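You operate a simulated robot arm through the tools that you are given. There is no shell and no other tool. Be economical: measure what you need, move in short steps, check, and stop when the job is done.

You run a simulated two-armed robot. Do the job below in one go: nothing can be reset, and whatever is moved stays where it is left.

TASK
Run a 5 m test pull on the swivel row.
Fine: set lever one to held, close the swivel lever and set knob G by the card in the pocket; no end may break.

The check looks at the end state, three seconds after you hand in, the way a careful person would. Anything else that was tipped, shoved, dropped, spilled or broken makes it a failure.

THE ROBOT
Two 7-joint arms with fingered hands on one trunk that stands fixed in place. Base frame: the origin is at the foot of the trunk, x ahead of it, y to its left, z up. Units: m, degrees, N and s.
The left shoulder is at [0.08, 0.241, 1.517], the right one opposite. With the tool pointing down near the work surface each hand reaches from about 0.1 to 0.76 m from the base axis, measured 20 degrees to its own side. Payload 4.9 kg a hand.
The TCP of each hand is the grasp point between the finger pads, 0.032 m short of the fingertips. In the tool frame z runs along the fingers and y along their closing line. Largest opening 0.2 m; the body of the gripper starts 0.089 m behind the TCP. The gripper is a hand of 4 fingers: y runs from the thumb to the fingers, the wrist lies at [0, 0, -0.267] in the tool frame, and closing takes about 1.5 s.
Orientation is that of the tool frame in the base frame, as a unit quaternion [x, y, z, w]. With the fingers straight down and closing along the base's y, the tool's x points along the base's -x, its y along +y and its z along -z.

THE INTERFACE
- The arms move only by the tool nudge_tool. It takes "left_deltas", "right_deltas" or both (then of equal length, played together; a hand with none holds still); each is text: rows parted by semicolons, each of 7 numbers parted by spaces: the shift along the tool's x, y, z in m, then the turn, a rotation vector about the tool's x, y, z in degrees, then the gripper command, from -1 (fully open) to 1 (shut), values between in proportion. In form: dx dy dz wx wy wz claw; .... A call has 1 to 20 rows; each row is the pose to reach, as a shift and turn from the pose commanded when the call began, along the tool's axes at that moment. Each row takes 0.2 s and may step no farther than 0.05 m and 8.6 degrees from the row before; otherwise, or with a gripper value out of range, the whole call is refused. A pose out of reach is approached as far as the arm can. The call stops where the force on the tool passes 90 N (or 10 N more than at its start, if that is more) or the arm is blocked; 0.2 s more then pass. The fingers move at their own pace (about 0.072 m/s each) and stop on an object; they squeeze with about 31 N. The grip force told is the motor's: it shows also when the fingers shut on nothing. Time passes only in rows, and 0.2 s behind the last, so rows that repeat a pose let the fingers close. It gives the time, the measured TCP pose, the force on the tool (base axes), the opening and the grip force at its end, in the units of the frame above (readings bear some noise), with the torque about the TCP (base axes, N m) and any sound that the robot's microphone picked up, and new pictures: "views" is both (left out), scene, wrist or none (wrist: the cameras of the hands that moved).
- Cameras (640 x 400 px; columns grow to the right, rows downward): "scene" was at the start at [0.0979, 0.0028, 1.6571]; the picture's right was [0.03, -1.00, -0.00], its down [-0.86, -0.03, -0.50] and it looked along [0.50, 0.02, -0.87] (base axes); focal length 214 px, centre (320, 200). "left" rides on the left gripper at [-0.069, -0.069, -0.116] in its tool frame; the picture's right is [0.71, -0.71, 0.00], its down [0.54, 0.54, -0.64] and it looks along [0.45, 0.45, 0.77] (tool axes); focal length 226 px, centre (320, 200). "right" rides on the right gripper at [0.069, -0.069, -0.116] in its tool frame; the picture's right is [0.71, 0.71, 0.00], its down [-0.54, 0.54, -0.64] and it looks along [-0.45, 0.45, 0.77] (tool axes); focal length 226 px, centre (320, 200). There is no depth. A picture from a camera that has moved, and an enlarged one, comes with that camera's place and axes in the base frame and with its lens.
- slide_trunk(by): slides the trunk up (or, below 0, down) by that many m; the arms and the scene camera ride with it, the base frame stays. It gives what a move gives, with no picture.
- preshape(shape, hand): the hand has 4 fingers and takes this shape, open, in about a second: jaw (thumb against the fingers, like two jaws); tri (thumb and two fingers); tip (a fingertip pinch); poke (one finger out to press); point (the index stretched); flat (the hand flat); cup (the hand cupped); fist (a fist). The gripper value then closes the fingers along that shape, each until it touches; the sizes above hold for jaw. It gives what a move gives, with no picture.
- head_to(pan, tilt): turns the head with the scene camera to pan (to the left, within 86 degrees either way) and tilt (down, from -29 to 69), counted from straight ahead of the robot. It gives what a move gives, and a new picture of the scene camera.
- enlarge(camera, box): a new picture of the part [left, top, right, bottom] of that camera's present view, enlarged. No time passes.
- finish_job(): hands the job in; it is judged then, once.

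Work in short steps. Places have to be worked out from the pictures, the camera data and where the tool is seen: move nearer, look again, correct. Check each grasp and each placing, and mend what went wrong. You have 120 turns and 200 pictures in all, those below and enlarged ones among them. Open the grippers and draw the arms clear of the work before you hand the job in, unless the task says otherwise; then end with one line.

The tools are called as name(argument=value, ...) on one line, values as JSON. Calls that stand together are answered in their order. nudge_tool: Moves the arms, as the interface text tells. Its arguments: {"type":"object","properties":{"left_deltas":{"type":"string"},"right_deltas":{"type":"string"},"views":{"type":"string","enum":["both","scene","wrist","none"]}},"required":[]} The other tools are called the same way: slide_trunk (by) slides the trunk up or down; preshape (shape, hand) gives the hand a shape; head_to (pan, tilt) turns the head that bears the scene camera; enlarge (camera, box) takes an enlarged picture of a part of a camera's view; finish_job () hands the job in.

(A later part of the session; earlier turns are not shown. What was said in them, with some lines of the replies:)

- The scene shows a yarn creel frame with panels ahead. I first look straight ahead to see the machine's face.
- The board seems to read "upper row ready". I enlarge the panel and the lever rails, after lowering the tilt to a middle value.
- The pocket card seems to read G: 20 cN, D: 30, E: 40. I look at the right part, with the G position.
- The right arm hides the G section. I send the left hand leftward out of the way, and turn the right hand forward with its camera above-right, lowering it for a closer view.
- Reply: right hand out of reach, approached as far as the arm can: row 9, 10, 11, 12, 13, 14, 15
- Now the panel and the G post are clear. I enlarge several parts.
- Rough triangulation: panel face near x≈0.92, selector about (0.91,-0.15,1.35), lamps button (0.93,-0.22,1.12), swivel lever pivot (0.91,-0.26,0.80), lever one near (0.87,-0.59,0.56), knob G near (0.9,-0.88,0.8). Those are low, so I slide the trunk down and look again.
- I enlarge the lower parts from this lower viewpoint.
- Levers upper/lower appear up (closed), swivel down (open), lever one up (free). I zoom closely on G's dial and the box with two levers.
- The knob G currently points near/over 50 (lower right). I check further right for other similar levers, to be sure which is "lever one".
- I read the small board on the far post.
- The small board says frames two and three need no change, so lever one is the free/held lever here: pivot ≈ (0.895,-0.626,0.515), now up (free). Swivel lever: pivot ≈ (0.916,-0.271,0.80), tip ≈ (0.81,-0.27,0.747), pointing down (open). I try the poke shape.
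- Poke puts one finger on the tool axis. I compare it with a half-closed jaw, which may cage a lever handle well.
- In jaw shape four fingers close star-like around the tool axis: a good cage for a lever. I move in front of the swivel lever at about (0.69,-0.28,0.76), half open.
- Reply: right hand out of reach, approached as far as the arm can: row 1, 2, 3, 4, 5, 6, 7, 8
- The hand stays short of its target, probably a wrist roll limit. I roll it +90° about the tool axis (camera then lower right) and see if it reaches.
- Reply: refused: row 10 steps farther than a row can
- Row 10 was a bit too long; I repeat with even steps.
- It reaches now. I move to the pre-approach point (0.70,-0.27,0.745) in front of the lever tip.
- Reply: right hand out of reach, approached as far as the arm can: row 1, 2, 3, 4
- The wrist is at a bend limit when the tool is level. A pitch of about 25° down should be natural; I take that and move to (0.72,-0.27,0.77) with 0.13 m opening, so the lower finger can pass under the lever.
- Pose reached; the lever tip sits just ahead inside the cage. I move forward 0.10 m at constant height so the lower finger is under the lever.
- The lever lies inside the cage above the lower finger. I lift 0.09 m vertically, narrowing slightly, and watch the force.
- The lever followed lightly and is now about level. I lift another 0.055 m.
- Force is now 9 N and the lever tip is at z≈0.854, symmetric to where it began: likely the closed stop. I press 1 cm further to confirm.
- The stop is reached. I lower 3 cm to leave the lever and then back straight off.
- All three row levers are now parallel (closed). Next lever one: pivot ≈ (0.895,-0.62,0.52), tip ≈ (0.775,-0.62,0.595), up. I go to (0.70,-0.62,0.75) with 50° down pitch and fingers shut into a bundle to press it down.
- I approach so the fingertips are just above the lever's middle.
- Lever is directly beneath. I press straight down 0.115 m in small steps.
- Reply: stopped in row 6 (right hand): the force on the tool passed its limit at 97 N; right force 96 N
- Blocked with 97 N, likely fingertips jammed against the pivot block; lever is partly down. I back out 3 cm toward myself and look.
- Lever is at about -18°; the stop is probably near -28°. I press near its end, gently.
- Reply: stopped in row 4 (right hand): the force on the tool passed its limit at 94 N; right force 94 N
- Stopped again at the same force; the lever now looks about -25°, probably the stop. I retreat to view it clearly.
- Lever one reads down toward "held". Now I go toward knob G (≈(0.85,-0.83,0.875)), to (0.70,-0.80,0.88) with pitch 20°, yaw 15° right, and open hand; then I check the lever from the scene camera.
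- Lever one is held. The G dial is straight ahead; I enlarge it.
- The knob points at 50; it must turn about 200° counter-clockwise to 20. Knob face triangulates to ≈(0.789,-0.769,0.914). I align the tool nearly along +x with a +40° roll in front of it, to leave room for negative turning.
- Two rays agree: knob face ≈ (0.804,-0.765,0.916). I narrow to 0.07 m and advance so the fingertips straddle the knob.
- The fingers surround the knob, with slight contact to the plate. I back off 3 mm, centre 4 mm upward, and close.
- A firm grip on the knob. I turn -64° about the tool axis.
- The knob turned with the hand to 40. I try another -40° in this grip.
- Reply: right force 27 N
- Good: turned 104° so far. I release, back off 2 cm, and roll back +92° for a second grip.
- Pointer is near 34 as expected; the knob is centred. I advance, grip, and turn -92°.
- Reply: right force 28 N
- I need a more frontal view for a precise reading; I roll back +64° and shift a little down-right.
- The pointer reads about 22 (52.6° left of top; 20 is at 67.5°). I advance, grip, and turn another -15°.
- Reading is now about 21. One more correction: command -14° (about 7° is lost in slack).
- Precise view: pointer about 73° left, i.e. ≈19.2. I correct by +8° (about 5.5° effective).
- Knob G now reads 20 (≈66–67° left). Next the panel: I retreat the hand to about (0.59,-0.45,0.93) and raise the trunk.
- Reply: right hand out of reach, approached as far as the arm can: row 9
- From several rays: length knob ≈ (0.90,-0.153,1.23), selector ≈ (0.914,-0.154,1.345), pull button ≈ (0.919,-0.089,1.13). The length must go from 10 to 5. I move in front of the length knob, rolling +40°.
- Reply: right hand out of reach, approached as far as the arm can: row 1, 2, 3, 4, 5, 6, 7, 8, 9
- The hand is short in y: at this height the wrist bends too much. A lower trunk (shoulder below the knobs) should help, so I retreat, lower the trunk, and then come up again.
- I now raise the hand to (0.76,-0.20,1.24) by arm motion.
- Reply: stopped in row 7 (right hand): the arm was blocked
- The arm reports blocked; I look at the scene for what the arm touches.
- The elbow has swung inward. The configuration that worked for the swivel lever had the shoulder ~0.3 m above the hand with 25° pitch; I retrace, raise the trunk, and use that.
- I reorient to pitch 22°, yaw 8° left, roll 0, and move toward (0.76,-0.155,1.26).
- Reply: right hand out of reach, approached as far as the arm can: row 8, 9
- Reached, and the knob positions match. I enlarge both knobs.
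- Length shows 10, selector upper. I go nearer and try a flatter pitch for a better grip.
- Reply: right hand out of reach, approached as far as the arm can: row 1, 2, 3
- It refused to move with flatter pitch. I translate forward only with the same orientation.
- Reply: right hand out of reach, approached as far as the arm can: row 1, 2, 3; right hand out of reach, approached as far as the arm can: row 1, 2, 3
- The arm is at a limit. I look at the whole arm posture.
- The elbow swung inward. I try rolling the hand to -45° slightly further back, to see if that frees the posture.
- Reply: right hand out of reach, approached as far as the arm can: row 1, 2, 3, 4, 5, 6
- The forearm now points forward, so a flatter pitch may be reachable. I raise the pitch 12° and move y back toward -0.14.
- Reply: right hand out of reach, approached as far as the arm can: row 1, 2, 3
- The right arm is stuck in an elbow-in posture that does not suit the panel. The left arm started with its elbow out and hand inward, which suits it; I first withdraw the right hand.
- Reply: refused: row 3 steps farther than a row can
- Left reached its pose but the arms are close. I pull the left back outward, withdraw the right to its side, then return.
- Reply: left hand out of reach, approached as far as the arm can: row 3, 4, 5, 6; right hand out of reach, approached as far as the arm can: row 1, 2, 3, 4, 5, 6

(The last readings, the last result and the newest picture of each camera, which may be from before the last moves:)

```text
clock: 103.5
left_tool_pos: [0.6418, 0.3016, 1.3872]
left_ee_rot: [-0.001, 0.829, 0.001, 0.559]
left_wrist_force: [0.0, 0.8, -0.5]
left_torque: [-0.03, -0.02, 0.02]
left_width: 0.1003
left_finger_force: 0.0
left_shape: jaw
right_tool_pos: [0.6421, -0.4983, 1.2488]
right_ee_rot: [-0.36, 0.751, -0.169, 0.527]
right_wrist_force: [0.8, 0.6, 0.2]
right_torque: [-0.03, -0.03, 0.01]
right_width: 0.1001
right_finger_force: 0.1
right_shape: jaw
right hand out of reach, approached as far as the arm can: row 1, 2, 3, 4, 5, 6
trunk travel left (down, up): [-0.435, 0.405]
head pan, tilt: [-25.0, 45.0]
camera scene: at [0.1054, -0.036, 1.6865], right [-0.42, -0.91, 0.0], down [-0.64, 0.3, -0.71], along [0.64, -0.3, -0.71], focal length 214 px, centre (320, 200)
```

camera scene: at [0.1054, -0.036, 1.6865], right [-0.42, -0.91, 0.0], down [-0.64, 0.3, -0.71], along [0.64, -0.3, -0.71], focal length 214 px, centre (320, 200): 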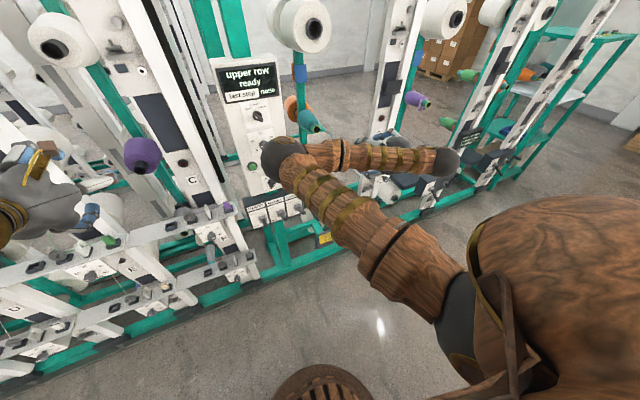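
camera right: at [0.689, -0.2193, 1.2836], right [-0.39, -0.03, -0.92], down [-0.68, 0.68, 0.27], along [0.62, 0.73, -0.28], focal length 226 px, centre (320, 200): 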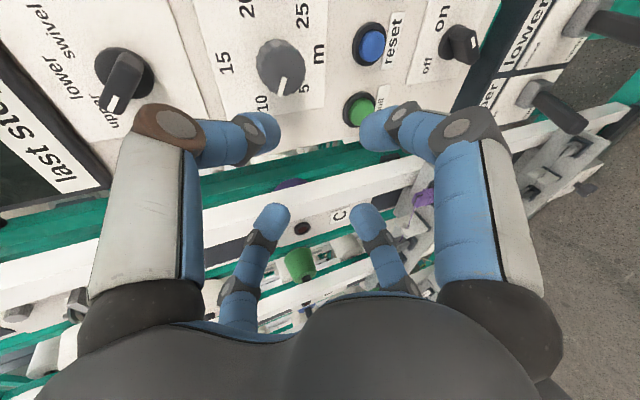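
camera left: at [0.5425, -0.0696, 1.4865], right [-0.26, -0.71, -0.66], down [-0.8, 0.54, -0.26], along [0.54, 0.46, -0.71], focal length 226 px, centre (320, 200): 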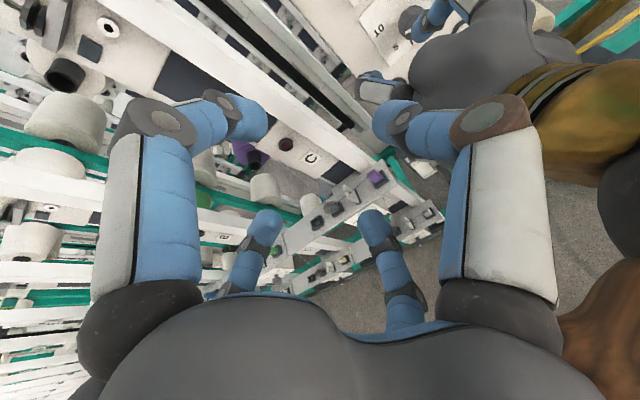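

The right elbow is still in front of the panel; I move the right hand 0.3 m further right.

nudge_tool(right_deltas="0.036 -0.034 -0.006 0 0 0 0;0.072 -0.068 -0.013 0 0 0 0;0.108 -0.102 -0.019 0 0 0 0;0.144 -0.137 -0.025 0 0 0 0;0.18 -0.171 -0.032 0 0 0 0;0.216 -0.205 -0.038 0 0 0 0", views="none")

nudge_tool(left_deltas="0.005 -0.045 0 0 0 0 0;0.005 -0.09 0 0 0 0 0;0.005 -0.135 0 0 0 0 0;0.005 -0.18 0 0 0 0 0;0.005 -0.225 0 0 0 0 0;0.005 -0.27 0 0 0 0 0;0.005 -0.31 0 0 0 0 0", views="both")

```text
refused: row 4 steps farther than a row can; nothing moved
```

```text
clock: 105.1
left_tool_pos: [0.6422, -0.0076, 1.3821]
left_ee_rot: [-0.001, 0.828, 0.002, 0.56]
left_wrist_force: [-0.1, 0.4, 0.0]
left_torque: [0.02, 0.01, 0.0]
left_width: 0.1002
left_finger_force: 0.0
left_shape: jaw
left hand out of reach, approached as far as the arm can: row 1, 2
right_tool_pos: [0.6416, -0.4978, 1.2492]
right_ee_rot: [-0.36, 0.752, -0.169, 0.526]
right_wrist_force: [-0.2, -0.4, 0.2]
right_torque: [0.02, -0.03, 0.04]
right_width: 0.1001
right_finger_force: 0.1
right_shape: jaw
trunk travel left (down, up): [-0.435, 0.405]
head pan, tilt: [-25.0, 45.0]
camera scene: at [0.1052, -0.0366, 1.6864], right [-0.42, -0.91, 0.0], down [-0.64, 0.3, -0.71], along [0.64, -0.3, -0.71], focal length 214 px, centre (320, 200)
camera left: at [0.5597, -0.0758, 1.49], right [-0.26, -0.71, -0.66], down [-0.8, 0.54, -0.26], along [0.54, 0.46, -0.71], focal length 226 px, centre (320, 200)
```

scene: 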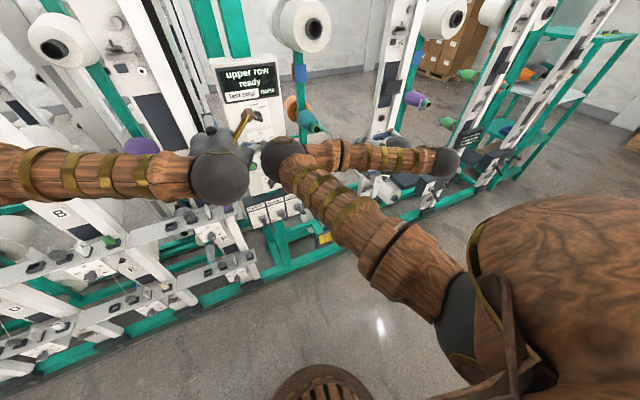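
left: 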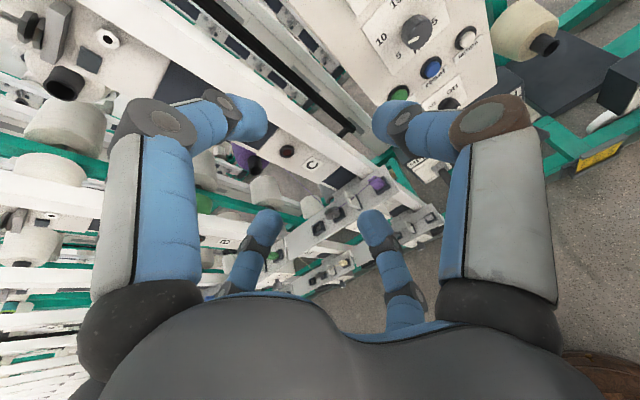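

I move the right hand rightward in smaller steps so its elbow clears the panel.

nudge_tool(right_deltas="0.033 -0.031 -0.006 0 0 0 0;0.066 -0.062 -0.012 0 0 0 0;0.099 -0.093 -0.018 0 0 0 0;0.132 -0.124 -0.024 0 0 0 0;0.165 -0.155 -0.03 0 0 0 0;0.198 -0.186 -0.036 0 0 0 0;0.216 -0.205 -0.038 0 0 0 0", views="scene")

```text
clock: 106.7
left_tool_pos: [0.641, -0.0071, 1.3826]
left_ee_rot: [0.0, 0.829, 0.001, 0.559]
left_wrist_force: [0.0, 0.3, -0.1]
left_torque: [0.0, -0.01, 0.02]
left_width: 0.1001
left_finger_force: 0.1
left_shape: jaw
right_tool_pos: [0.6402, -0.7982, 1.2516]
right_ee_rot: [-0.36, 0.751, -0.169, 0.527]
right_wrist_force: [0.4, -0.5, -0.4]
right_torque: [0.0, -0.02, 0.01]
right_width: 0.1003
right_finger_force: 0.0
right_shape: jaw
trunk travel left (down, up): [-0.435, 0.405]
head pan, tilt: [-25.0, 45.0]
camera scene: at [0.1046, -0.0349, 1.6865], right [-0.42, -0.91, 0.0], down [-0.64, 0.3, -0.71], along [0.64, -0.3, -0.71], focal length 214 px, centre (320, 200)
```

scene: 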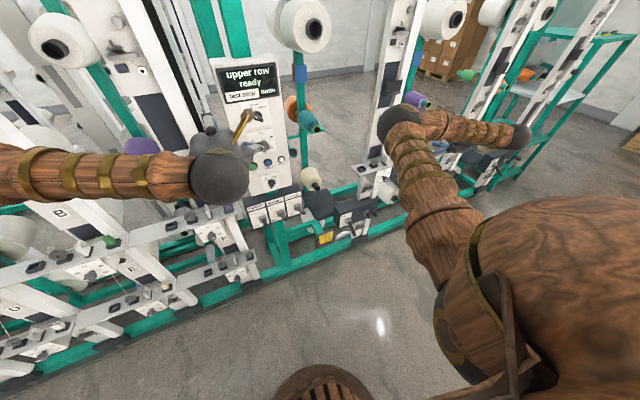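

The panel is clear. I bring the left hand before the length knob at (0.78,-0.153,1.24), nearly level.

nudge_tool(left_deltas="0.013 -0.024 0.03 0 -3 0 0;0.027 -0.049 0.061 0 -6 0 0;0.04 -0.073 0.091 0 -9 0 0;0.053 -0.097 0.121 0 -12 0 0;0.067 -0.122 0.152 0 -15 0 0;0.08 -0.146 0.182 0 -18 0 0", views="both")

```text
clock: 108.1
left_tool_pos: [0.7839, -0.1517, 1.2377]
left_ee_rot: [0.0, 0.731, 0.001, 0.682]
left_wrist_force: [1.5, 0.3, -0.3]
left_torque: [-0.01, -0.02, 0.02]
left_width: 0.1
left_finger_force: 0.1
left_shape: jaw
right_tool_pos: [0.642, -0.798, 1.2485]
right_ee_rot: [-0.359, 0.751, -0.169, 0.527]
right_wrist_force: [0.0, -0.5, 0.4]
right_torque: [0.03, -0.04, 0.03]
right_width: 0.1002
right_finger_force: 0.0
right_shape: jaw
trunk travel left (down, up): [-0.435, 0.405]
head pan, tilt: [-25.0, 45.0]
camera scene: at [0.106, -0.0365, 1.6864], right [-0.42, -0.91, 0.0], down [-0.64, 0.3, -0.71], along [0.64, -0.3, -0.71], focal length 214 px, centre (320, 200)
camera left: at [0.6721, -0.2206, 1.3148], right [-0.05, -0.71, -0.71], down [-0.68, 0.54, -0.49], along [0.73, 0.46, -0.51], focal length 226 px, centre (320, 200)
```

scene: 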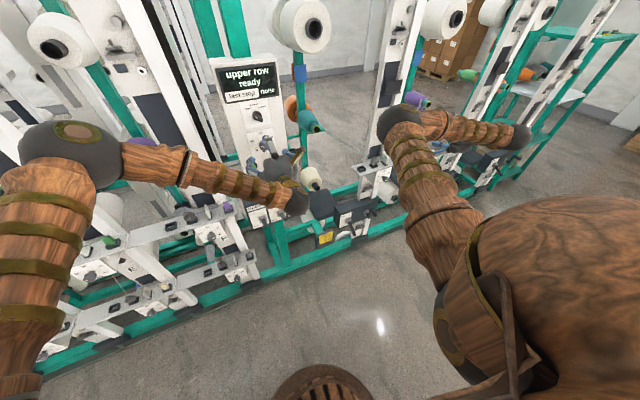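
left: 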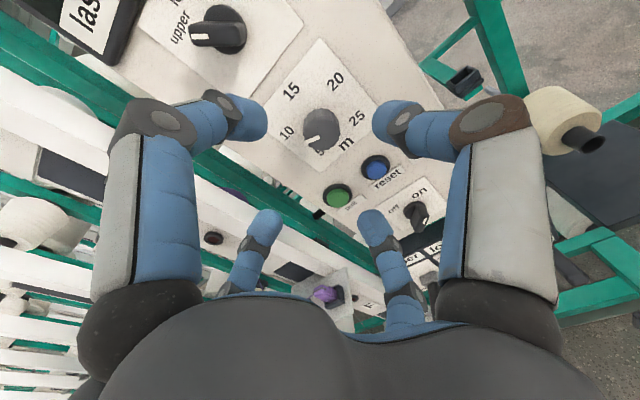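

Reached with a good posture. I advance onto the length knob with 0.07 m opening.

nudge_tool(left_deltas="0 0 0.034 0 0 0 0.3;-0.0005 -0.0007 0.068 0 0 0 0.3;-0.001 -0.0013 0.1 0 0 0 0.3", views="wrist")

enlarge(camera="left", box=[240, 80, 400, 220])

```text
clock: 108.9
left_tool_pos: [0.8823, -0.1531, 1.2323]
left_ee_rot: [-0.001, 0.731, 0.001, 0.682]
left_wrist_force: [0.6, 0.7, -0.8]
left_torque: [-0.02, -0.01, -0.01]
left_width: 0.0706
left_finger_force: 0.1
left_shape: jaw
right_tool_pos: [0.6404, -0.796, 1.2525]
right_ee_rot: [-0.361, 0.751, -0.169, 0.526]
right_wrist_force: [0.4, -0.1, -0.6]
right_torque: [0.05, -0.01, -0.01]
right_width: 0.1001
right_finger_force: 0.0
right_shape: jaw
trunk travel left (down, up): [-0.435, 0.405]
head pan, tilt: [-25.0, 45.0]
camera left: at [0.7711, -0.2218, 1.3099], right [-0.05, -0.71, -0.71], down [-0.68, 0.54, -0.5], along [0.73, 0.46, -0.51], focal length 226 px, centre (320, 200)
```

left: 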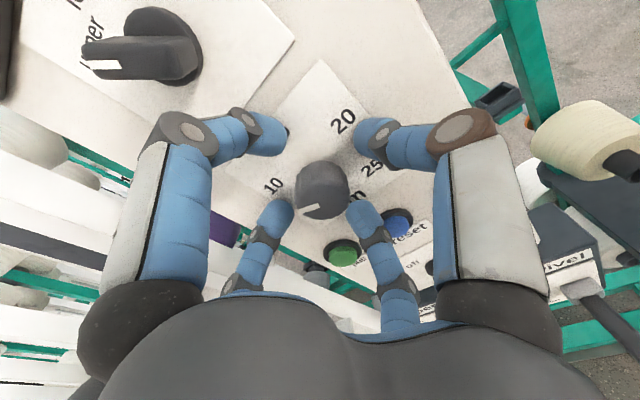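

```text
2.86 times, centred on (320, 150) of left
camera zoom: at [0.7711, -0.2218, 1.3099], right [-0.05, -0.71, -0.71], down [-0.68, 0.54, -0.5], along [0.73, 0.46, -0.51], focal length 646 px, centre (320, 343)
```

zoom: 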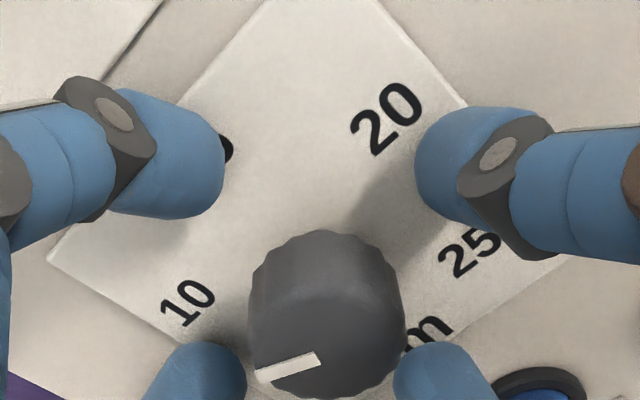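

Well centred. I close and turn -74°.

nudge_tool(left_deltas="0 0 0 0 0 0 1;0 0 0 0 0 0 1;0 0 0 0 0 0 1;0 0 0 0 0 0 1;0 0 0 0 0 -8 1;0 0 0 0 0 -16 1;0 0 0 0 0 -24 1;0 0 0 0 0 -32 1;0 0 0 0 0 -40 1;0 0 0 0 0 -48 1;0 0 0 0 0 -56 1;0 0 0 0 0 -64 1;0 0 0 0 0 -72 1;0 0 0 0 0 -74 1", views="wrist")

enlarge(camera="left", box=[240, 80, 400, 220])

```text
clock: 111.9
left_tool_pos: [0.8882, -0.155, 1.2299]
left_ee_rot: [-0.441, 0.584, -0.409, 0.545]
left_wrist_force: [54.0, -20.4, 17.8]
left_torque: [0.4, -0.83, -0.9]
left_width: 0.0256
left_finger_force: 31.1
left_shape: jaw
right_tool_pos: [0.6474, -0.7994, 1.2472]
right_ee_rot: [-0.359, 0.753, -0.168, 0.525]
right_wrist_force: [-0.6, -0.2, 1.0]
right_torque: [0.02, 0.01, 0.0]
right_width: 0.1001
right_finger_force: 0.1
right_shape: jaw
trunk travel left (down, up): [-0.435, 0.405]
head pan, tilt: [-25.0, 45.0]
camera left: at [0.7777, -0.108, 1.3242], right [0.04, -0.87, 0.48], down [-0.69, -0.37, -0.62], along [0.73, -0.31, -0.62], focal length 226 px, centre (320, 200)
```

left: 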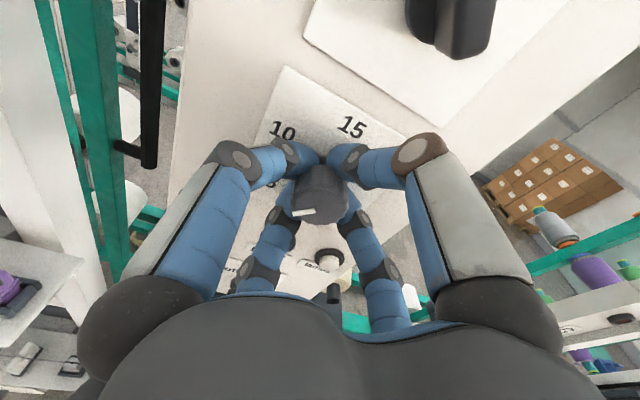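

```text
2.86 times, centred on (320, 150) of left
camera zoom: at [0.7777, -0.108, 1.3242], right [0.04, -0.87, 0.48], down [-0.69, -0.37, -0.62], along [0.73, -0.31, -0.62], focal length 646 px, centre (320, 343)
```

zoom: 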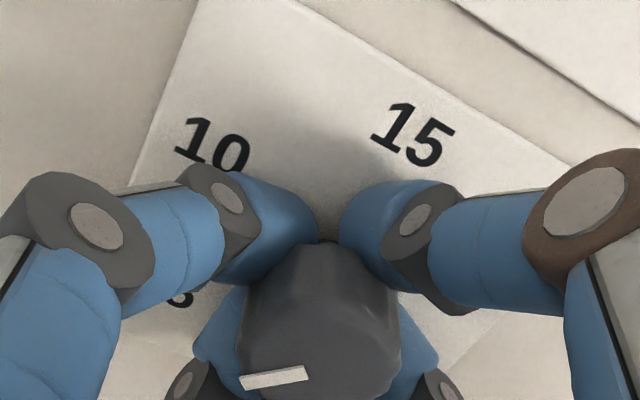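

The knob followed. I release, back off 6 cm, and read the dial.

nudge_tool(left_deltas="0 0 0 0 0 0 0.3;0 0 0 0 0 0 0.3;0 0 0 0 0 0 0.3;0 0 -0.03 0 0 0 0.3;0 0 -0.06 0 0 0 0.2;0 0 -0.09 0 0 0 0;0 0 -0.1 0 0 8 0;0 0 -0.1 0 0 16 0;0 0 -0.1 0 0 24 0;0 0 -0.1 0 0 32 0;0 0 -0.1 0 0 40 0;0 0 -0.1 0 0 48 0;0 0 -0.1 0 0 56 0;0 0 -0.1 0 0 64 0;0 0 -0.1 0 0 72 0", views="wrist")

enlarge(camera="left", box=[270, 80, 380, 170])

```text
clock: 115.1
left_tool_pos: [0.7801, -0.1534, 1.2392]
left_ee_rot: [-0.013, 0.731, -0.01, 0.682]
left_wrist_force: [0.3, 0.2, -0.2]
left_torque: [0.0, 0.02, -0.02]
left_width: 0.0996
left_finger_force: 0.0
left_shape: jaw
right_tool_pos: [0.641, -0.7966, 1.2516]
right_ee_rot: [-0.36, 0.751, -0.169, 0.527]
right_wrist_force: [-0.2, -0.2, 0.0]
right_torque: [0.01, -0.04, -0.01]
right_width: 0.1
right_finger_force: 0.2
right_shape: jaw
trunk travel left (down, up): [-0.435, 0.405]
head pan, tilt: [-25.0, 45.0]
camera left: at [0.6696, -0.2192, 1.3193], right [-0.05, -0.73, -0.68], down [-0.68, 0.52, -0.51], along [0.73, 0.44, -0.52], focal length 226 px, centre (320, 200)
```

left: 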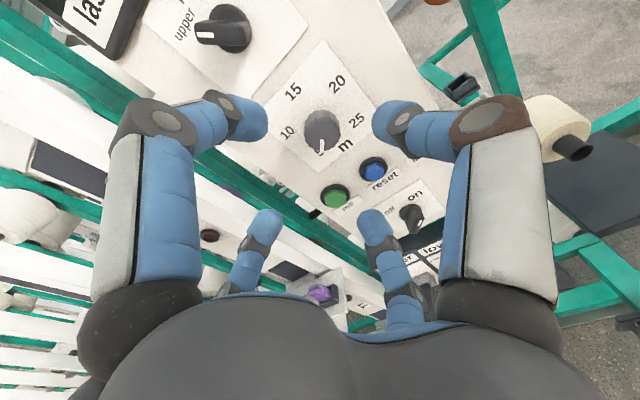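

```text
4.44 times, centred on (325, 125) of left
camera zoom: at [0.6696, -0.2192, 1.3193], right [-0.05, -0.73, -0.68], down [-0.68, 0.52, -0.51], along [0.73, 0.44, -0.52], focal length 1005 px, centre (298, 533)
```

zoom: 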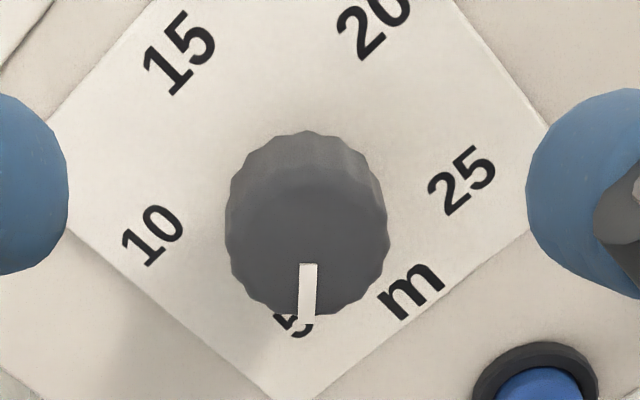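

Pointer at 5 (136° left vs. 135°). Now the selector: I move up in front of it.

nudge_tool(left_deltas="-0.035 0 0 0 0 0 0;-0.07 0 0.002 0 0 0 0;-0.105 0 0.005 0 0 0 0", views="wrist")

enlarge(camera="left", box=[250, 60, 400, 190])

```text
clock: 115.9
left_tool_pos: [0.7938, -0.1484, 1.345]
left_ee_rot: [-0.014, 0.732, -0.011, 0.681]
left_wrist_force: [-0.6, 0.8, -0.8]
left_torque: [-0.01, 0.0, 0.02]
left_width: 0.0997
left_finger_force: 0.2
left_shape: jaw
right_tool_pos: [0.6408, -0.798, 1.2512]
right_ee_rot: [-0.36, 0.751, -0.169, 0.527]
right_wrist_force: [0.5, 0.2, -0.1]
right_torque: [-0.03, 0.01, -0.03]
right_width: 0.1001
right_finger_force: 0.1
right_shape: jaw
trunk travel left (down, up): [-0.435, 0.405]
head pan, tilt: [-25.0, 45.0]
camera left: at [0.6827, -0.2143, 1.4242], right [-0.05, -0.73, -0.68], down [-0.68, 0.52, -0.51], along [0.73, 0.44, -0.52], focal length 226 px, centre (320, 200)
```

left: 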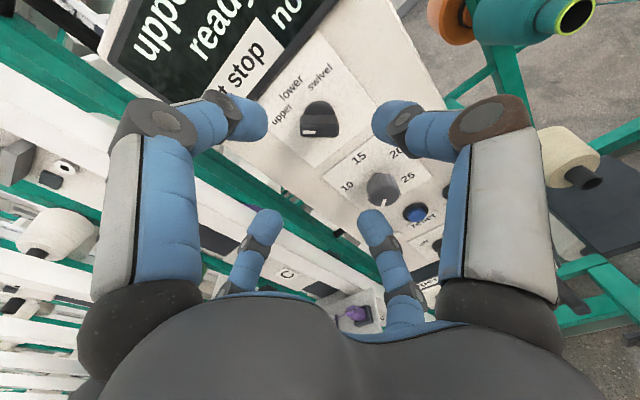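

```text
3.08 times, centred on (325, 125) of left
camera zoom: at [0.6827, -0.2143, 1.4242], right [-0.05, -0.73, -0.68], down [-0.68, 0.52, -0.51], along [0.73, 0.44, -0.52], focal length 696 px, centre (305, 431)
```

zoom: 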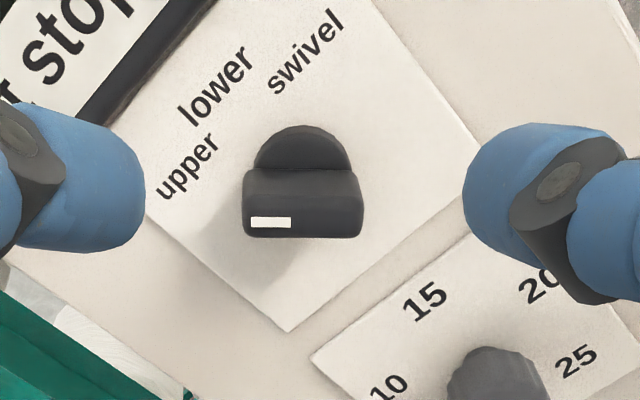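

The pointer is 45° left (upper); swivel is 45° right, so +90°. I advance onto it with 0.07 m opening.

nudge_tool(left_deltas="-0.003 -0.001 0.031 0 0 0 0.3;-0.006 -0.0027 0.062 0 0 0 0.3;-0.0087 -0.0042 0.092 0 0 0 0.3", views="wrist")

enlarge(camera="left", box=[240, 80, 400, 220])

```text
clock: 116.7
left_tool_pos: [0.8845, -0.1524, 1.3469]
left_ee_rot: [-0.013, 0.731, -0.011, 0.682]
left_wrist_force: [-3.9, 0.8, -1.8]
left_torque: [-0.1, -0.09, 0.01]
left_width: 0.0697
left_finger_force: 0.1
left_shape: jaw
right_tool_pos: [0.6407, -0.7969, 1.2518]
right_ee_rot: [-0.36, 0.751, -0.17, 0.527]
right_wrist_force: [0.2, -0.7, 0.6]
right_torque: [-0.02, 0.0, -0.02]
right_width: 0.1001
right_finger_force: 0.2
right_shape: jaw
trunk travel left (down, up): [-0.435, 0.405]
head pan, tilt: [-25.0, 45.0]
camera left: at [0.7738, -0.2187, 1.4267], right [-0.05, -0.73, -0.68], down [-0.68, 0.52, -0.51], along [0.73, 0.44, -0.52], focal length 226 px, centre (320, 200)
```

left: 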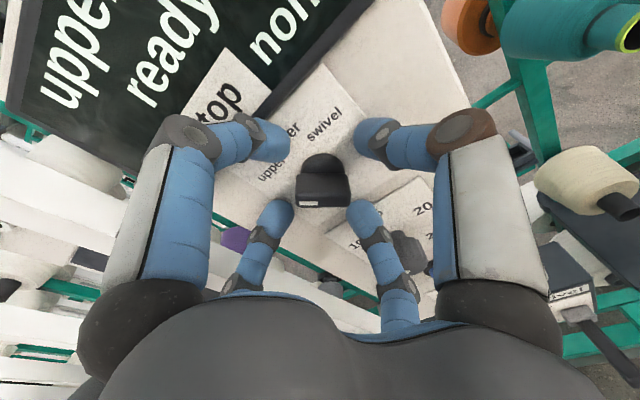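

```text
2.86 times, centred on (320, 150) of left
camera zoom: at [0.7738, -0.2187, 1.4267], right [-0.05, -0.73, -0.68], down [-0.68, 0.52, -0.51], along [0.73, 0.44, -0.52], focal length 646 px, centre (320, 343)
```

zoom: 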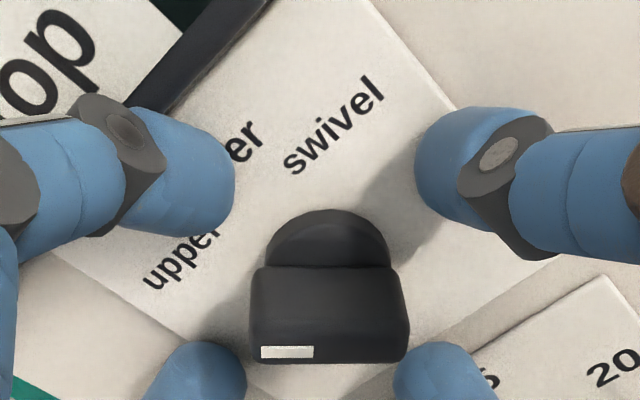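

Fingers straddle the bar, just touching the panel. I back 3 mm, close, and turn +50° first.

nudge_tool(left_deltas="0 0 -0.003 0 0 0 1;0 0 -0.003 0 0 0 1;0 0 -0.003 0 0 0 1;0 0 -0.003 0 0 0 1;0 0 -0.003 0 0 8 1;0 0 -0.003 0 0 16 1;0 0 -0.003 0 0 24 1;0 0 -0.003 0 0 32 1;0 0 -0.003 0 0 40 1;0 0 -0.003 0 0 48 1;0 0 -0.003 0 0 50 1", views="wrist")

enlarge(camera="left", box=[240, 80, 400, 220])

```text
clock: 119.1
left_tool_pos: [0.8813, -0.1523, 1.3488]
left_ee_rot: [0.296, 0.668, 0.279, 0.623]
left_wrist_force: [-10.6, 2.0, -4.6]
left_torque: [-0.05, 0.37, 0.49]
left_width: 0.025
left_finger_force: 31.4
left_shape: jaw
right_tool_pos: [0.6403, -0.796, 1.2523]
right_ee_rot: [-0.36, 0.751, -0.17, 0.527]
right_wrist_force: [0.6, -1.0, 0.7]
right_torque: [-0.01, 0.02, -0.03]
right_width: 0.0999
right_finger_force: 0.1
right_shape: jaw
trunk travel left (down, up): [-0.435, 0.405]
head pan, tilt: [-25.0, 45.0]
heard: click
camera left: at [0.7656, -0.249, 1.3509], right [-0.07, 0.05, -1.0], down [-0.64, 0.76, 0.09], along [0.76, 0.64, -0.02], focal length 226 px, centre (320, 200)
```

left: 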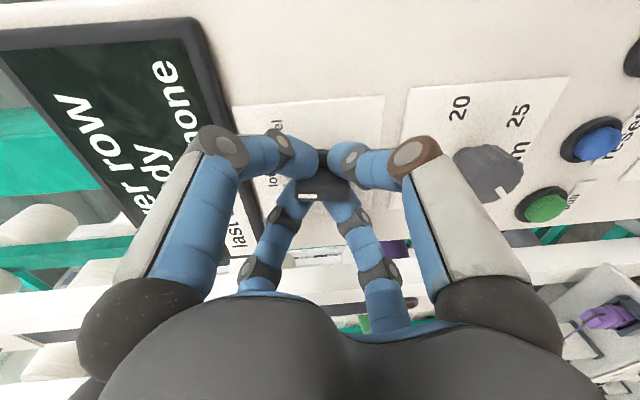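

```text
2.86 times, centred on (320, 150) of left
camera zoom: at [0.7656, -0.249, 1.3509], right [-0.07, 0.05, -1.0], down [-0.64, 0.76, 0.09], along [0.76, 0.64, -0.02], focal length 646 px, centre (320, 343)
```

zoom: 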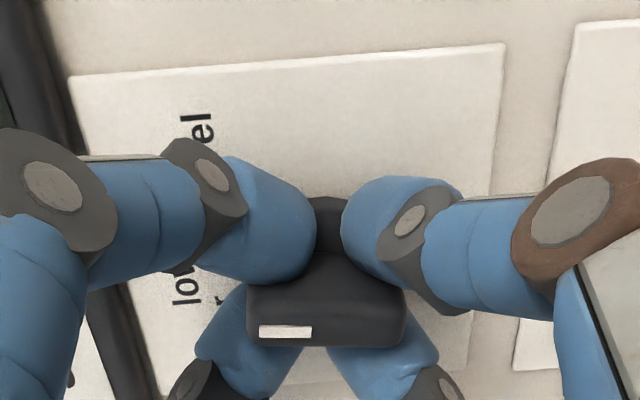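

Click heard; selector passed to "lower". I continue another +42°.

nudge_tool(left_deltas="0 0 0 0 0 8 1;0 0 0 0 0 16 1;0 0 0 0 0 24 1;0 0 0 0 0 32 1;0 0 0 0 0 40 1;0 0 0 0 0 44 1", views="none")

nudge_tool(left_deltas="0 0 0 0 0 0 0.3;0 0 0 0 0 0 0.3;0 0 0 0 0 0 0.3;0 0 -0.04 0 0 0 0.3;0 0 -0.08 0 0 0 0.1;0 0 -0.12 0 0 0 0", views="both")

```text
clock: 120.5
left_tool_pos: [0.8807, -0.1556, 1.3489]
left_ee_rot: [0.526, 0.508, 0.492, 0.473]
left_wrist_force: [-4.1, -3.5, 6.5]
left_torque: [-0.66, -0.6, 0.6]
left_width: 0.0237
left_finger_force: 31.6
left_shape: jaw
right_tool_pos: [0.6399, -0.7974, 1.2522]
right_ee_rot: [-0.359, 0.751, -0.17, 0.527]
right_wrist_force: [0.6, -0.3, 0.4]
right_torque: [-0.01, 0.02, 0.02]
right_width: 0.0999
right_finger_force: 0.0
right_shape: jaw
trunk travel left (down, up): [-0.435, 0.405]
head pan, tilt: [-25.0, 45.0]
heard: click
```

```text
clock: 121.9
left_tool_pos: [0.7612, -0.1539, 1.3563]
left_ee_rot: [0.525, 0.509, 0.491, 0.473]
left_wrist_force: [-0.7, 0.2, 0.1]
left_torque: [0.01, 0.02, 0.0]
left_width: 0.0997
left_finger_force: 0.0
left_shape: jaw
right_tool_pos: [0.6407, -0.7979, 1.2516]
right_ee_rot: [-0.36, 0.751, -0.17, 0.527]
right_wrist_force: [1.0, 0.3, 0.0]
right_torque: [0.0, -0.01, 0.03]
right_width: 0.1001
right_finger_force: 0.0
right_shape: jaw
trunk travel left (down, up): [-0.435, 0.405]
head pan, tilt: [-25.0, 45.0]
camera scene: at [0.1036, -0.0347, 1.6866], right [-0.42, -0.91, 0.0], down [-0.64, 0.3, -0.71], along [0.64, -0.3, -0.71], focal length 214 px, centre (320, 200)
camera left: at [0.6395, -0.2181, 1.2928], right [-0.05, 0.73, -0.68], down [-0.6, 0.52, 0.6], along [0.8, 0.44, 0.42], focal length 226 px, centre (320, 200)
```

scene: 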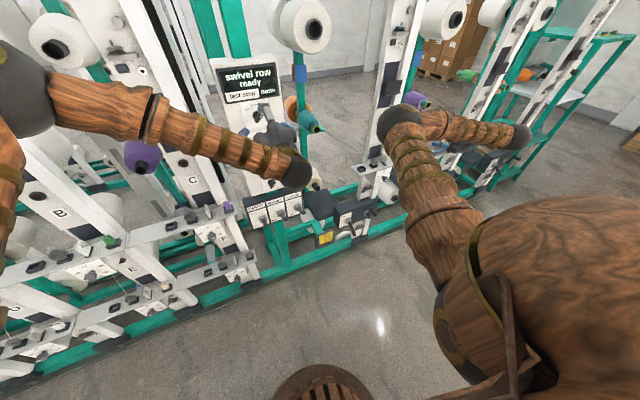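
left: 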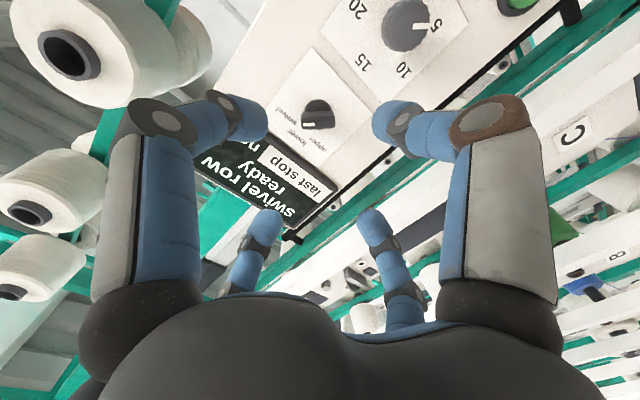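

The display shows "swivel row ready". Now the pull button at ≈(0.919,-0.088,1.128): I move in front of it, unrolling, then take the poke shape.

nudge_tool(left_deltas="0.005 -0.02 0.004 0 0 -8 -0.2;0.01 -0.04 0.008 0 0 -16 -0.2;0.015 -0.06 0.012 0 0 -24 -0.2;0.021 -0.08 0.016 0 0 -32 -0.2;0.026 -0.1 0.02 0 0 -40 -0.2;0.032 -0.12 0.024 0 0 -48 -0.2;0.037 -0.14 0.028 0 0 -56 -0.2;0.042 -0.16 0.032 0 0 -64 -0.2;0.047 -0.18 0.036 0 0 -72 -0.2;0.053 -0.2 0.04 0 0 -80 -0.2;0.058 -0.221 0.0455 0 0 -88 -0.2", views="none")

preshape(shape="poke", hand="left")

enlarge(camera="left", box=[0, 0, 640, 400])

```text
clock: 124.3
left_tool_pos: [0.7926, -0.0868, 1.1337]
left_ee_rot: [0.024, 0.731, 0.024, 0.681]
left_wrist_force: [-0.1, 0.4, 0.0]
left_torque: [0.0, 0.02, -0.02]
left_width: 0.1195
left_finger_force: 0.0
left_shape: jaw
right_tool_pos: [0.6413, -0.7962, 1.2519]
right_ee_rot: [-0.361, 0.751, -0.169, 0.526]
right_wrist_force: [0.0, -0.3, -0.8]
right_torque: [0.01, 0.0, -0.03]
right_width: 0.1
right_finger_force: 0.0
right_shape: jaw
trunk travel left (down, up): [-0.435, 0.405]
head pan, tilt: [-25.0, 45.0]
```

```text
clock: 125.2
left_tool_pos: [0.7911, -0.0865, 1.1354]
left_ee_rot: [0.024, 0.731, 0.025, 0.681]
left_wrist_force: [0.1, -0.2, 0.1]
left_torque: [0.01, -0.01, 0.02]
left_width: 0.0
left_finger_force: 0.1
left_shape: poke
right_tool_pos: [0.6406, -0.7963, 1.2511]
right_ee_rot: [-0.36, 0.751, -0.169, 0.527]
right_wrist_force: [-0.3, 1.0, 0.4]
right_torque: [0.02, -0.01, -0.01]
right_width: 0.1001
right_finger_force: 0.1
right_shape: jaw
trunk travel left (down, up): [-0.435, 0.405]
head pan, tilt: [-25.0, 45.0]
```

```text
1.00 times, centred on (320, 200) of left (not enlarged: the box is as wide or as high as the picture)
camera zoom: at [0.6805, -0.16, 1.2069], right [-0.05, -0.66, -0.75], down [-0.68, 0.58, -0.46], along [0.73, 0.49, -0.47], focal length 226 px, centre (320, 200)
```

zoom: 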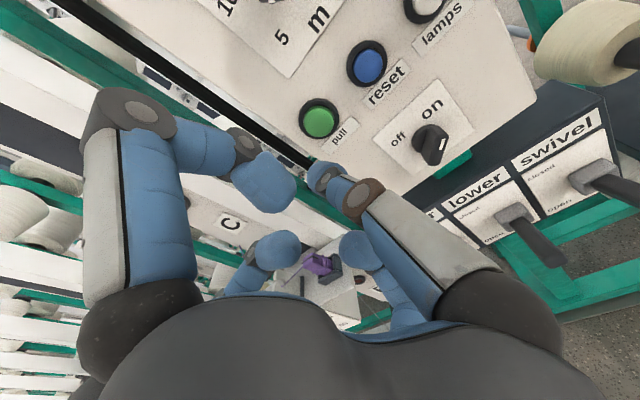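

The poke finger lines up with the pull button. I approach to about 1 cm.

nudge_tool(left_deltas="-0.003 -0.001 0.03 0 0 0 -1;-0.007 -0.0015 0.06 0 0 0 -1;-0.01 -0.0022 0.082 0 0 0 -1", views="wrist")

enlarge(camera="left", box=[250, 100, 410, 220])

```text
clock: 126.0
left_tool_pos: [0.8747, -0.0893, 1.1379]
left_ee_rot: [0.025, 0.731, 0.024, 0.681]
left_wrist_force: [-2.1, 0.8, -0.4]
left_torque: [0.01, 0.0, 0.03]
left_width: 0.0001
left_finger_force: 0.0
left_shape: poke
right_tool_pos: [0.641, -0.7967, 1.2515]
right_ee_rot: [-0.36, 0.751, -0.169, 0.527]
right_wrist_force: [0.3, -0.6, -1.4]
right_torque: [0.01, 0.0, 0.02]
right_width: 0.1003
right_finger_force: 0.2
right_shape: jaw
trunk travel left (down, up): [-0.435, 0.405]
head pan, tilt: [-25.0, 45.0]
camera left: at [0.7642, -0.162, 1.2107], right [-0.05, -0.66, -0.75], down [-0.68, 0.58, -0.46], along [0.73, 0.49, -0.47], focal length 226 px, centre (320, 200)
```

left: 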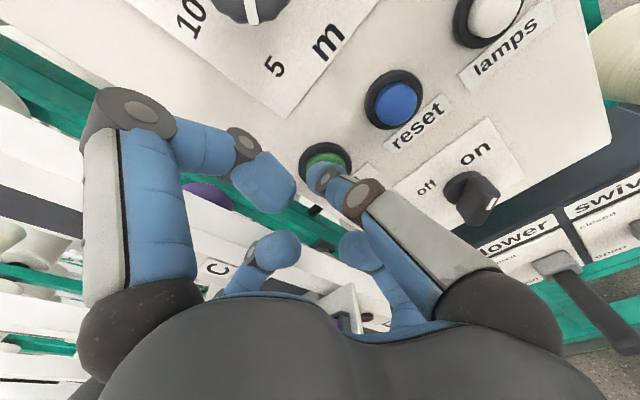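

```text
3.33 times, centred on (330, 160) of left
camera zoom: at [0.7642, -0.162, 1.2107], right [-0.05, -0.66, -0.75], down [-0.68, 0.58, -0.46], along [0.73, 0.49, -0.47], focal length 754 px, centre (287, 333)
```

zoom: 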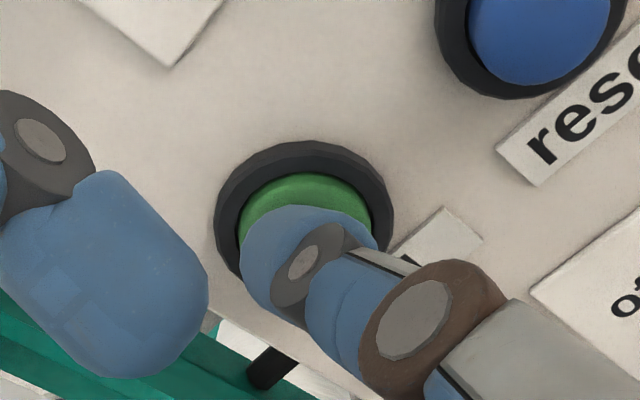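

The fingertip touches the button. I press about 1.2 cm and then release.

nudge_tool(left_deltas="0 0 0.004 0 0 0 -1;0 0 0.008 0 0 0 -1;0 0 0.012 0 0 0 -1", views="none")

enlarge(camera="scene", box=[210, 50, 310, 130])

```text
clock: 126.8
left_tool_pos: [0.8822, -0.0908, 1.1386]
left_ee_rot: [0.026, 0.732, 0.024, 0.681]
left_wrist_force: [-32.7, -2.9, -3.6]
left_torque: [-0.02, 0.25, -0.06]
left_width: 0.0
left_finger_force: 0.1
left_shape: poke
right_tool_pos: [0.6392, -0.7964, 1.2538]
right_ee_rot: [-0.36, 0.75, -0.171, 0.528]
right_wrist_force: [0.0, 0.7, -1.2]
right_torque: [-0.04, 0.0, 0.01]
right_width: 0.1002
right_finger_force: 0.0
right_shape: jaw
trunk travel left (down, up): [-0.435, 0.405]
head pan, tilt: [-25.0, 45.0]
heard: click
```

```text
5.00 times, centred on (260, 90) of scene
camera zoom: at [0.0987, -0.0343, 1.6868], right [-0.42, -0.91, 0.0], down [-0.64, 0.3, -0.71], along [0.64, -0.3, -0.71], focal length 1072 px, centre (620, 750)
```

zoom: 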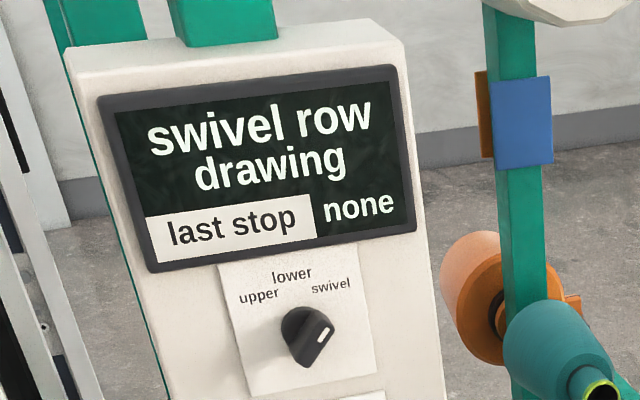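

The display reads "swivel row drawing". I release the button, back off and wait.

nudge_tool(left_deltas="0 0 -0.02 0 0 0 -1;0 0 -0.06 0 0 0 -1;0 0 -0.1 0 0 0 -1;0 0 -0.13 0 0 0 -1;0 0 -0.13 0 0 0 -1;0 0 -0.13 0 0 0 -1;0 0 -0.13 0 0 0 -1;0 0 -0.13 0 0 0 -1;0 0 -0.13 0 0 0 -1;0 0 -0.13 0 0 0 -1", views="none")

enlarge(camera="scene", box=[210, 50, 310, 130])

```text
clock: 129.0
left_tool_pos: [0.7576, -0.0894, 1.1465]
left_ee_rot: [0.024, 0.731, 0.025, 0.682]
left_wrist_force: [-0.5, 1.3, 0.2]
left_torque: [-0.01, 0.01, 0.06]
left_width: 0.0002
left_finger_force: 0.0
left_shape: poke
right_tool_pos: [0.6416, -0.7974, 1.2504]
right_ee_rot: [-0.361, 0.751, -0.169, 0.527]
right_wrist_force: [1.1, 0.5, 0.2]
right_torque: [-0.02, -0.01, -0.02]
right_width: 0.1
right_finger_force: 0.1
right_shape: jaw
trunk travel left (down, up): [-0.435, 0.405]
head pan, tilt: [-25.0, 45.0]
```

```text
5.00 times, centred on (260, 90) of scene
camera zoom: at [0.1051, -0.0341, 1.6865], right [-0.42, -0.91, 0.0], down [-0.64, 0.3, -0.71], along [0.64, -0.3, -0.71], focal length 1072 px, centre (620, 750)
```

zoom: 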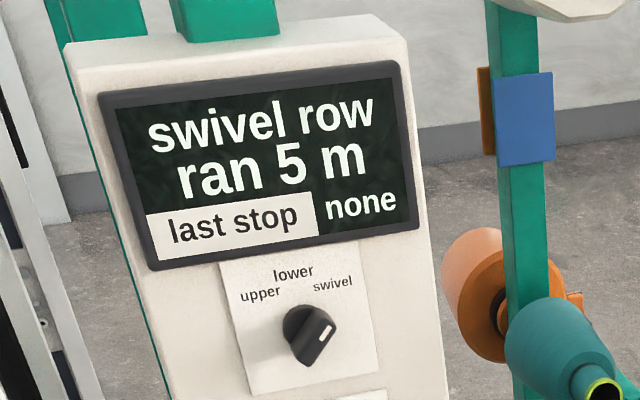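

It ran 5 m with no stop. I withdraw the left arm outward and open the hand, then do a final check.

nudge_tool(left_deltas="0 0.02 -0.03 0 0 0 -1;-0.02 0.05 -0.06 0 0 0 -1;-0.04 0.08 -0.09 0 0 0 -1;-0.07 0.11 -0.1 0 0 0 -1;-0.1 0.15 -0.1 0 0 0 -1;-0.12 0.19 -0.1 0 0 0 -1;-0.14 0.23 -0.1 0 0 0 -1", views="none")

preshape(shape="jaw", hand="left")

nudge_tool(right_deltas="0 0 -0.02 0 0 0 -0.5;0 0 -0.04 0 0 0 -1;0 0 -0.06 0 0 0 -1;0 0 -0.06 0 0 0 -1", views="none")

head_to(pan=-22, tilt=42)

enlarge(camera="scene", box=[220, 40, 420, 260])

```text
clock: 130.6
left_tool_pos: [0.6601, 0.0981, 1.318]
left_ee_rot: [0.013, 0.738, 0.035, 0.674]
left_wrist_force: [0.1, 0.3, 0.8]
left_torque: [-0.01, 0.04, -0.01]
left_width: 0.0
left_finger_force: 0.0
left_shape: poke
left hand out of reach, approached as far as the arm can: row 6, 7
right_tool_pos: [0.6403, -0.7947, 1.2549]
right_ee_rot: [-0.36, 0.751, -0.17, 0.527]
right_wrist_force: [0.0, 0.9, 0.0]
right_torque: [-0.02, 0.04, -0.01]
right_width: 0.1
right_finger_force: 0.1
right_shape: jaw
trunk travel left (down, up): [-0.435, 0.405]
head pan, tilt: [-25.0, 45.0]
```

```text
clock: 131.5
left_tool_pos: [0.6592, 0.0938, 1.3176]
left_ee_rot: [0.013, 0.738, 0.037, 0.674]
left_wrist_force: [0.0, -0.1, -0.7]
left_torque: [0.01, -0.03, 0.0]
left_width: 0.1995
left_finger_force: 0.1
left_shape: jaw
right_tool_pos: [0.6415, -0.7965, 1.2505]
right_ee_rot: [-0.36, 0.752, -0.17, 0.526]
right_wrist_force: [-0.7, -0.6, -0.3]
right_torque: [-0.01, -0.04, 0.0]
right_width: 0.0999
right_finger_force: 0.0
right_shape: jaw
trunk travel left (down, up): [-0.435, 0.405]
head pan, tilt: [-25.0, 45.0]
```

```text
clock: 132.5
left_tool_pos: [0.659, 0.0958, 1.3178]
left_ee_rot: [0.013, 0.738, 0.036, 0.674]
left_wrist_force: [-0.8, -0.1, 0.5]
left_torque: [0.0, 0.01, -0.03]
left_width: 0.1998
left_finger_force: 0.1
left_shape: jaw
right_tool_pos: [0.5865, -0.8057, 1.2735]
right_ee_rot: [-0.36, 0.751, -0.169, 0.527]
right_wrist_force: [-0.9, 0.4, 0.1]
right_torque: [0.0, 0.01, 0.0]
right_width: 0.1997
right_finger_force: 0.1
right_shape: jaw
trunk travel left (down, up): [-0.435, 0.405]
head pan, tilt: [-25.0, 45.0]
```

```text
clock: 133.2
left_tool_pos: [0.66, 0.0954, 1.3185]
left_ee_rot: [0.014, 0.738, 0.036, 0.673]
left_wrist_force: [-0.3, 0.6, 0.2]
left_torque: [-0.03, -0.03, 0.02]
left_width: 0.1997
left_finger_force: 0.1
left_shape: jaw
right_tool_pos: [0.5856, -0.8048, 1.2733]
right_ee_rot: [-0.36, 0.751, -0.17, 0.527]
right_wrist_force: [-0.2, -0.3, 0.1]
right_torque: [0.01, 0.0, 0.01]
right_width: 0.1998
right_finger_force: 0.1
right_shape: jaw
trunk travel left (down, up): [-0.435, 0.405]
head pan, tilt: [-22.0, 42.0]
camera scene: at [0.1087, -0.0309, 1.6908], right [-0.37, -0.93, 0.0], down [-0.62, 0.25, -0.74], along [0.69, -0.28, -0.67], focal length 214 px, centre (320, 200)
```

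scene: 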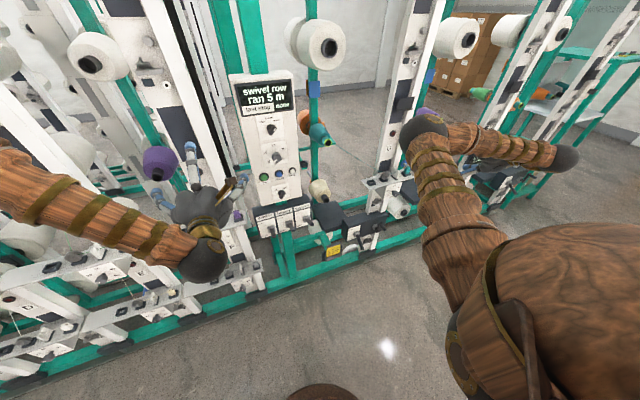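

```text
1.82 times, centred on (320, 150) of scene
camera zoom: at [0.1087, -0.0309, 1.6908], right [-0.37, -0.93, 0.0], down [-0.62, 0.25, -0.74], along [0.69, -0.28, -0.67], focal length 390 px, centre (320, 291)
```

zoom: 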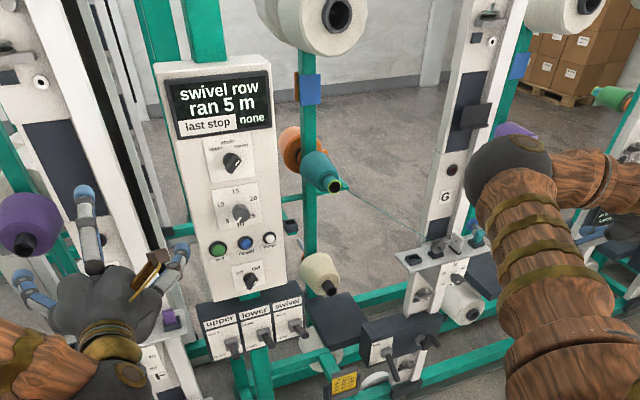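

Everything looks right and the yarn to G is intact. I draw the left hand back a bit more and check the levers and G dial up close once.

nudge_tool(left_deltas="0 0 -0.03 0 0 0 -1;0 0 -0.06 0 0 0 -1;0 0 -0.09 0 0 0 -1;0 0 -0.11 0 0 0 -1", views="none")

enlarge(camera="scene", box=[245, 170, 425, 265])

enlarge(camera="scene", box=[365, 165, 415, 225])

```text
clock: 134.2
left_tool_pos: [0.6036, 0.0587, 1.3085]
left_ee_rot: [0.023, 0.73, 0.025, 0.682]
left_wrist_force: [0.4, -0.6, 0.0]
left_torque: [0.01, 0.05, 0.02]
left_width: 0.1998
left_finger_force: 0.0
left_shape: jaw
left hand out of reach, approached as far as the arm can: row 1, 2, 3, 4
right_tool_pos: [0.5869, -0.8057, 1.2728]
right_ee_rot: [-0.36, 0.751, -0.169, 0.527]
right_wrist_force: [-0.3, -0.8, -0.6]
right_torque: [0.01, -0.01, 0.0]
right_width: 0.1998
right_finger_force: 0.0
right_shape: jaw
trunk travel left (down, up): [-0.435, 0.405]
head pan, tilt: [-22.0, 42.0]
```

```text
3.56 times, centred on (335, 218) of scene
camera zoom: at [0.1083, -0.0321, 1.6909], right [-0.37, -0.93, 0.0], down [-0.62, 0.25, -0.74], along [0.69, -0.28, -0.67], focal length 763 px, centre (267, 138)
```

zoom: 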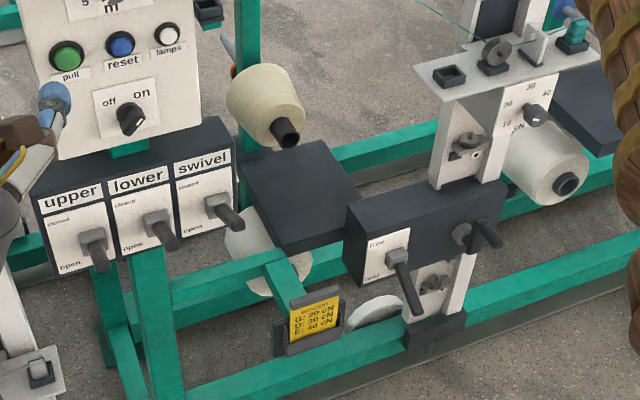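

```text
6.67 times, centred on (390, 195) of scene
camera zoom: at [0.1083, -0.0321, 1.6909], right [-0.37, -0.93, 0.0], down [-0.62, 0.25, -0.74], along [0.69, -0.28, -0.67], focal length 1430 px, centre (-147, 233)
```

zoom: 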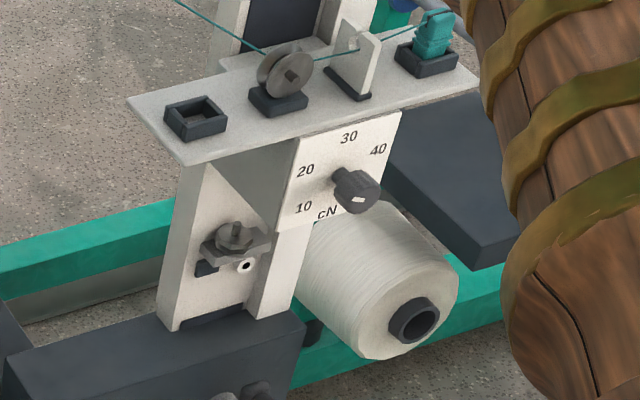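

The swivel lever matches the other closed levers, lever one is down at held, knob G reads 20, and the yarn is unbroken. Both hands are open and clear of the machine, so I hand the job in.

finish_job()

```text
The job is handed in.
```

The 5 m test pull on the swivel row is done: the display reads "swivel row ran 5 m, last stop none", with lever one at held, the swivel lever closed, knob G at 20 cN by the card, and no end broken.
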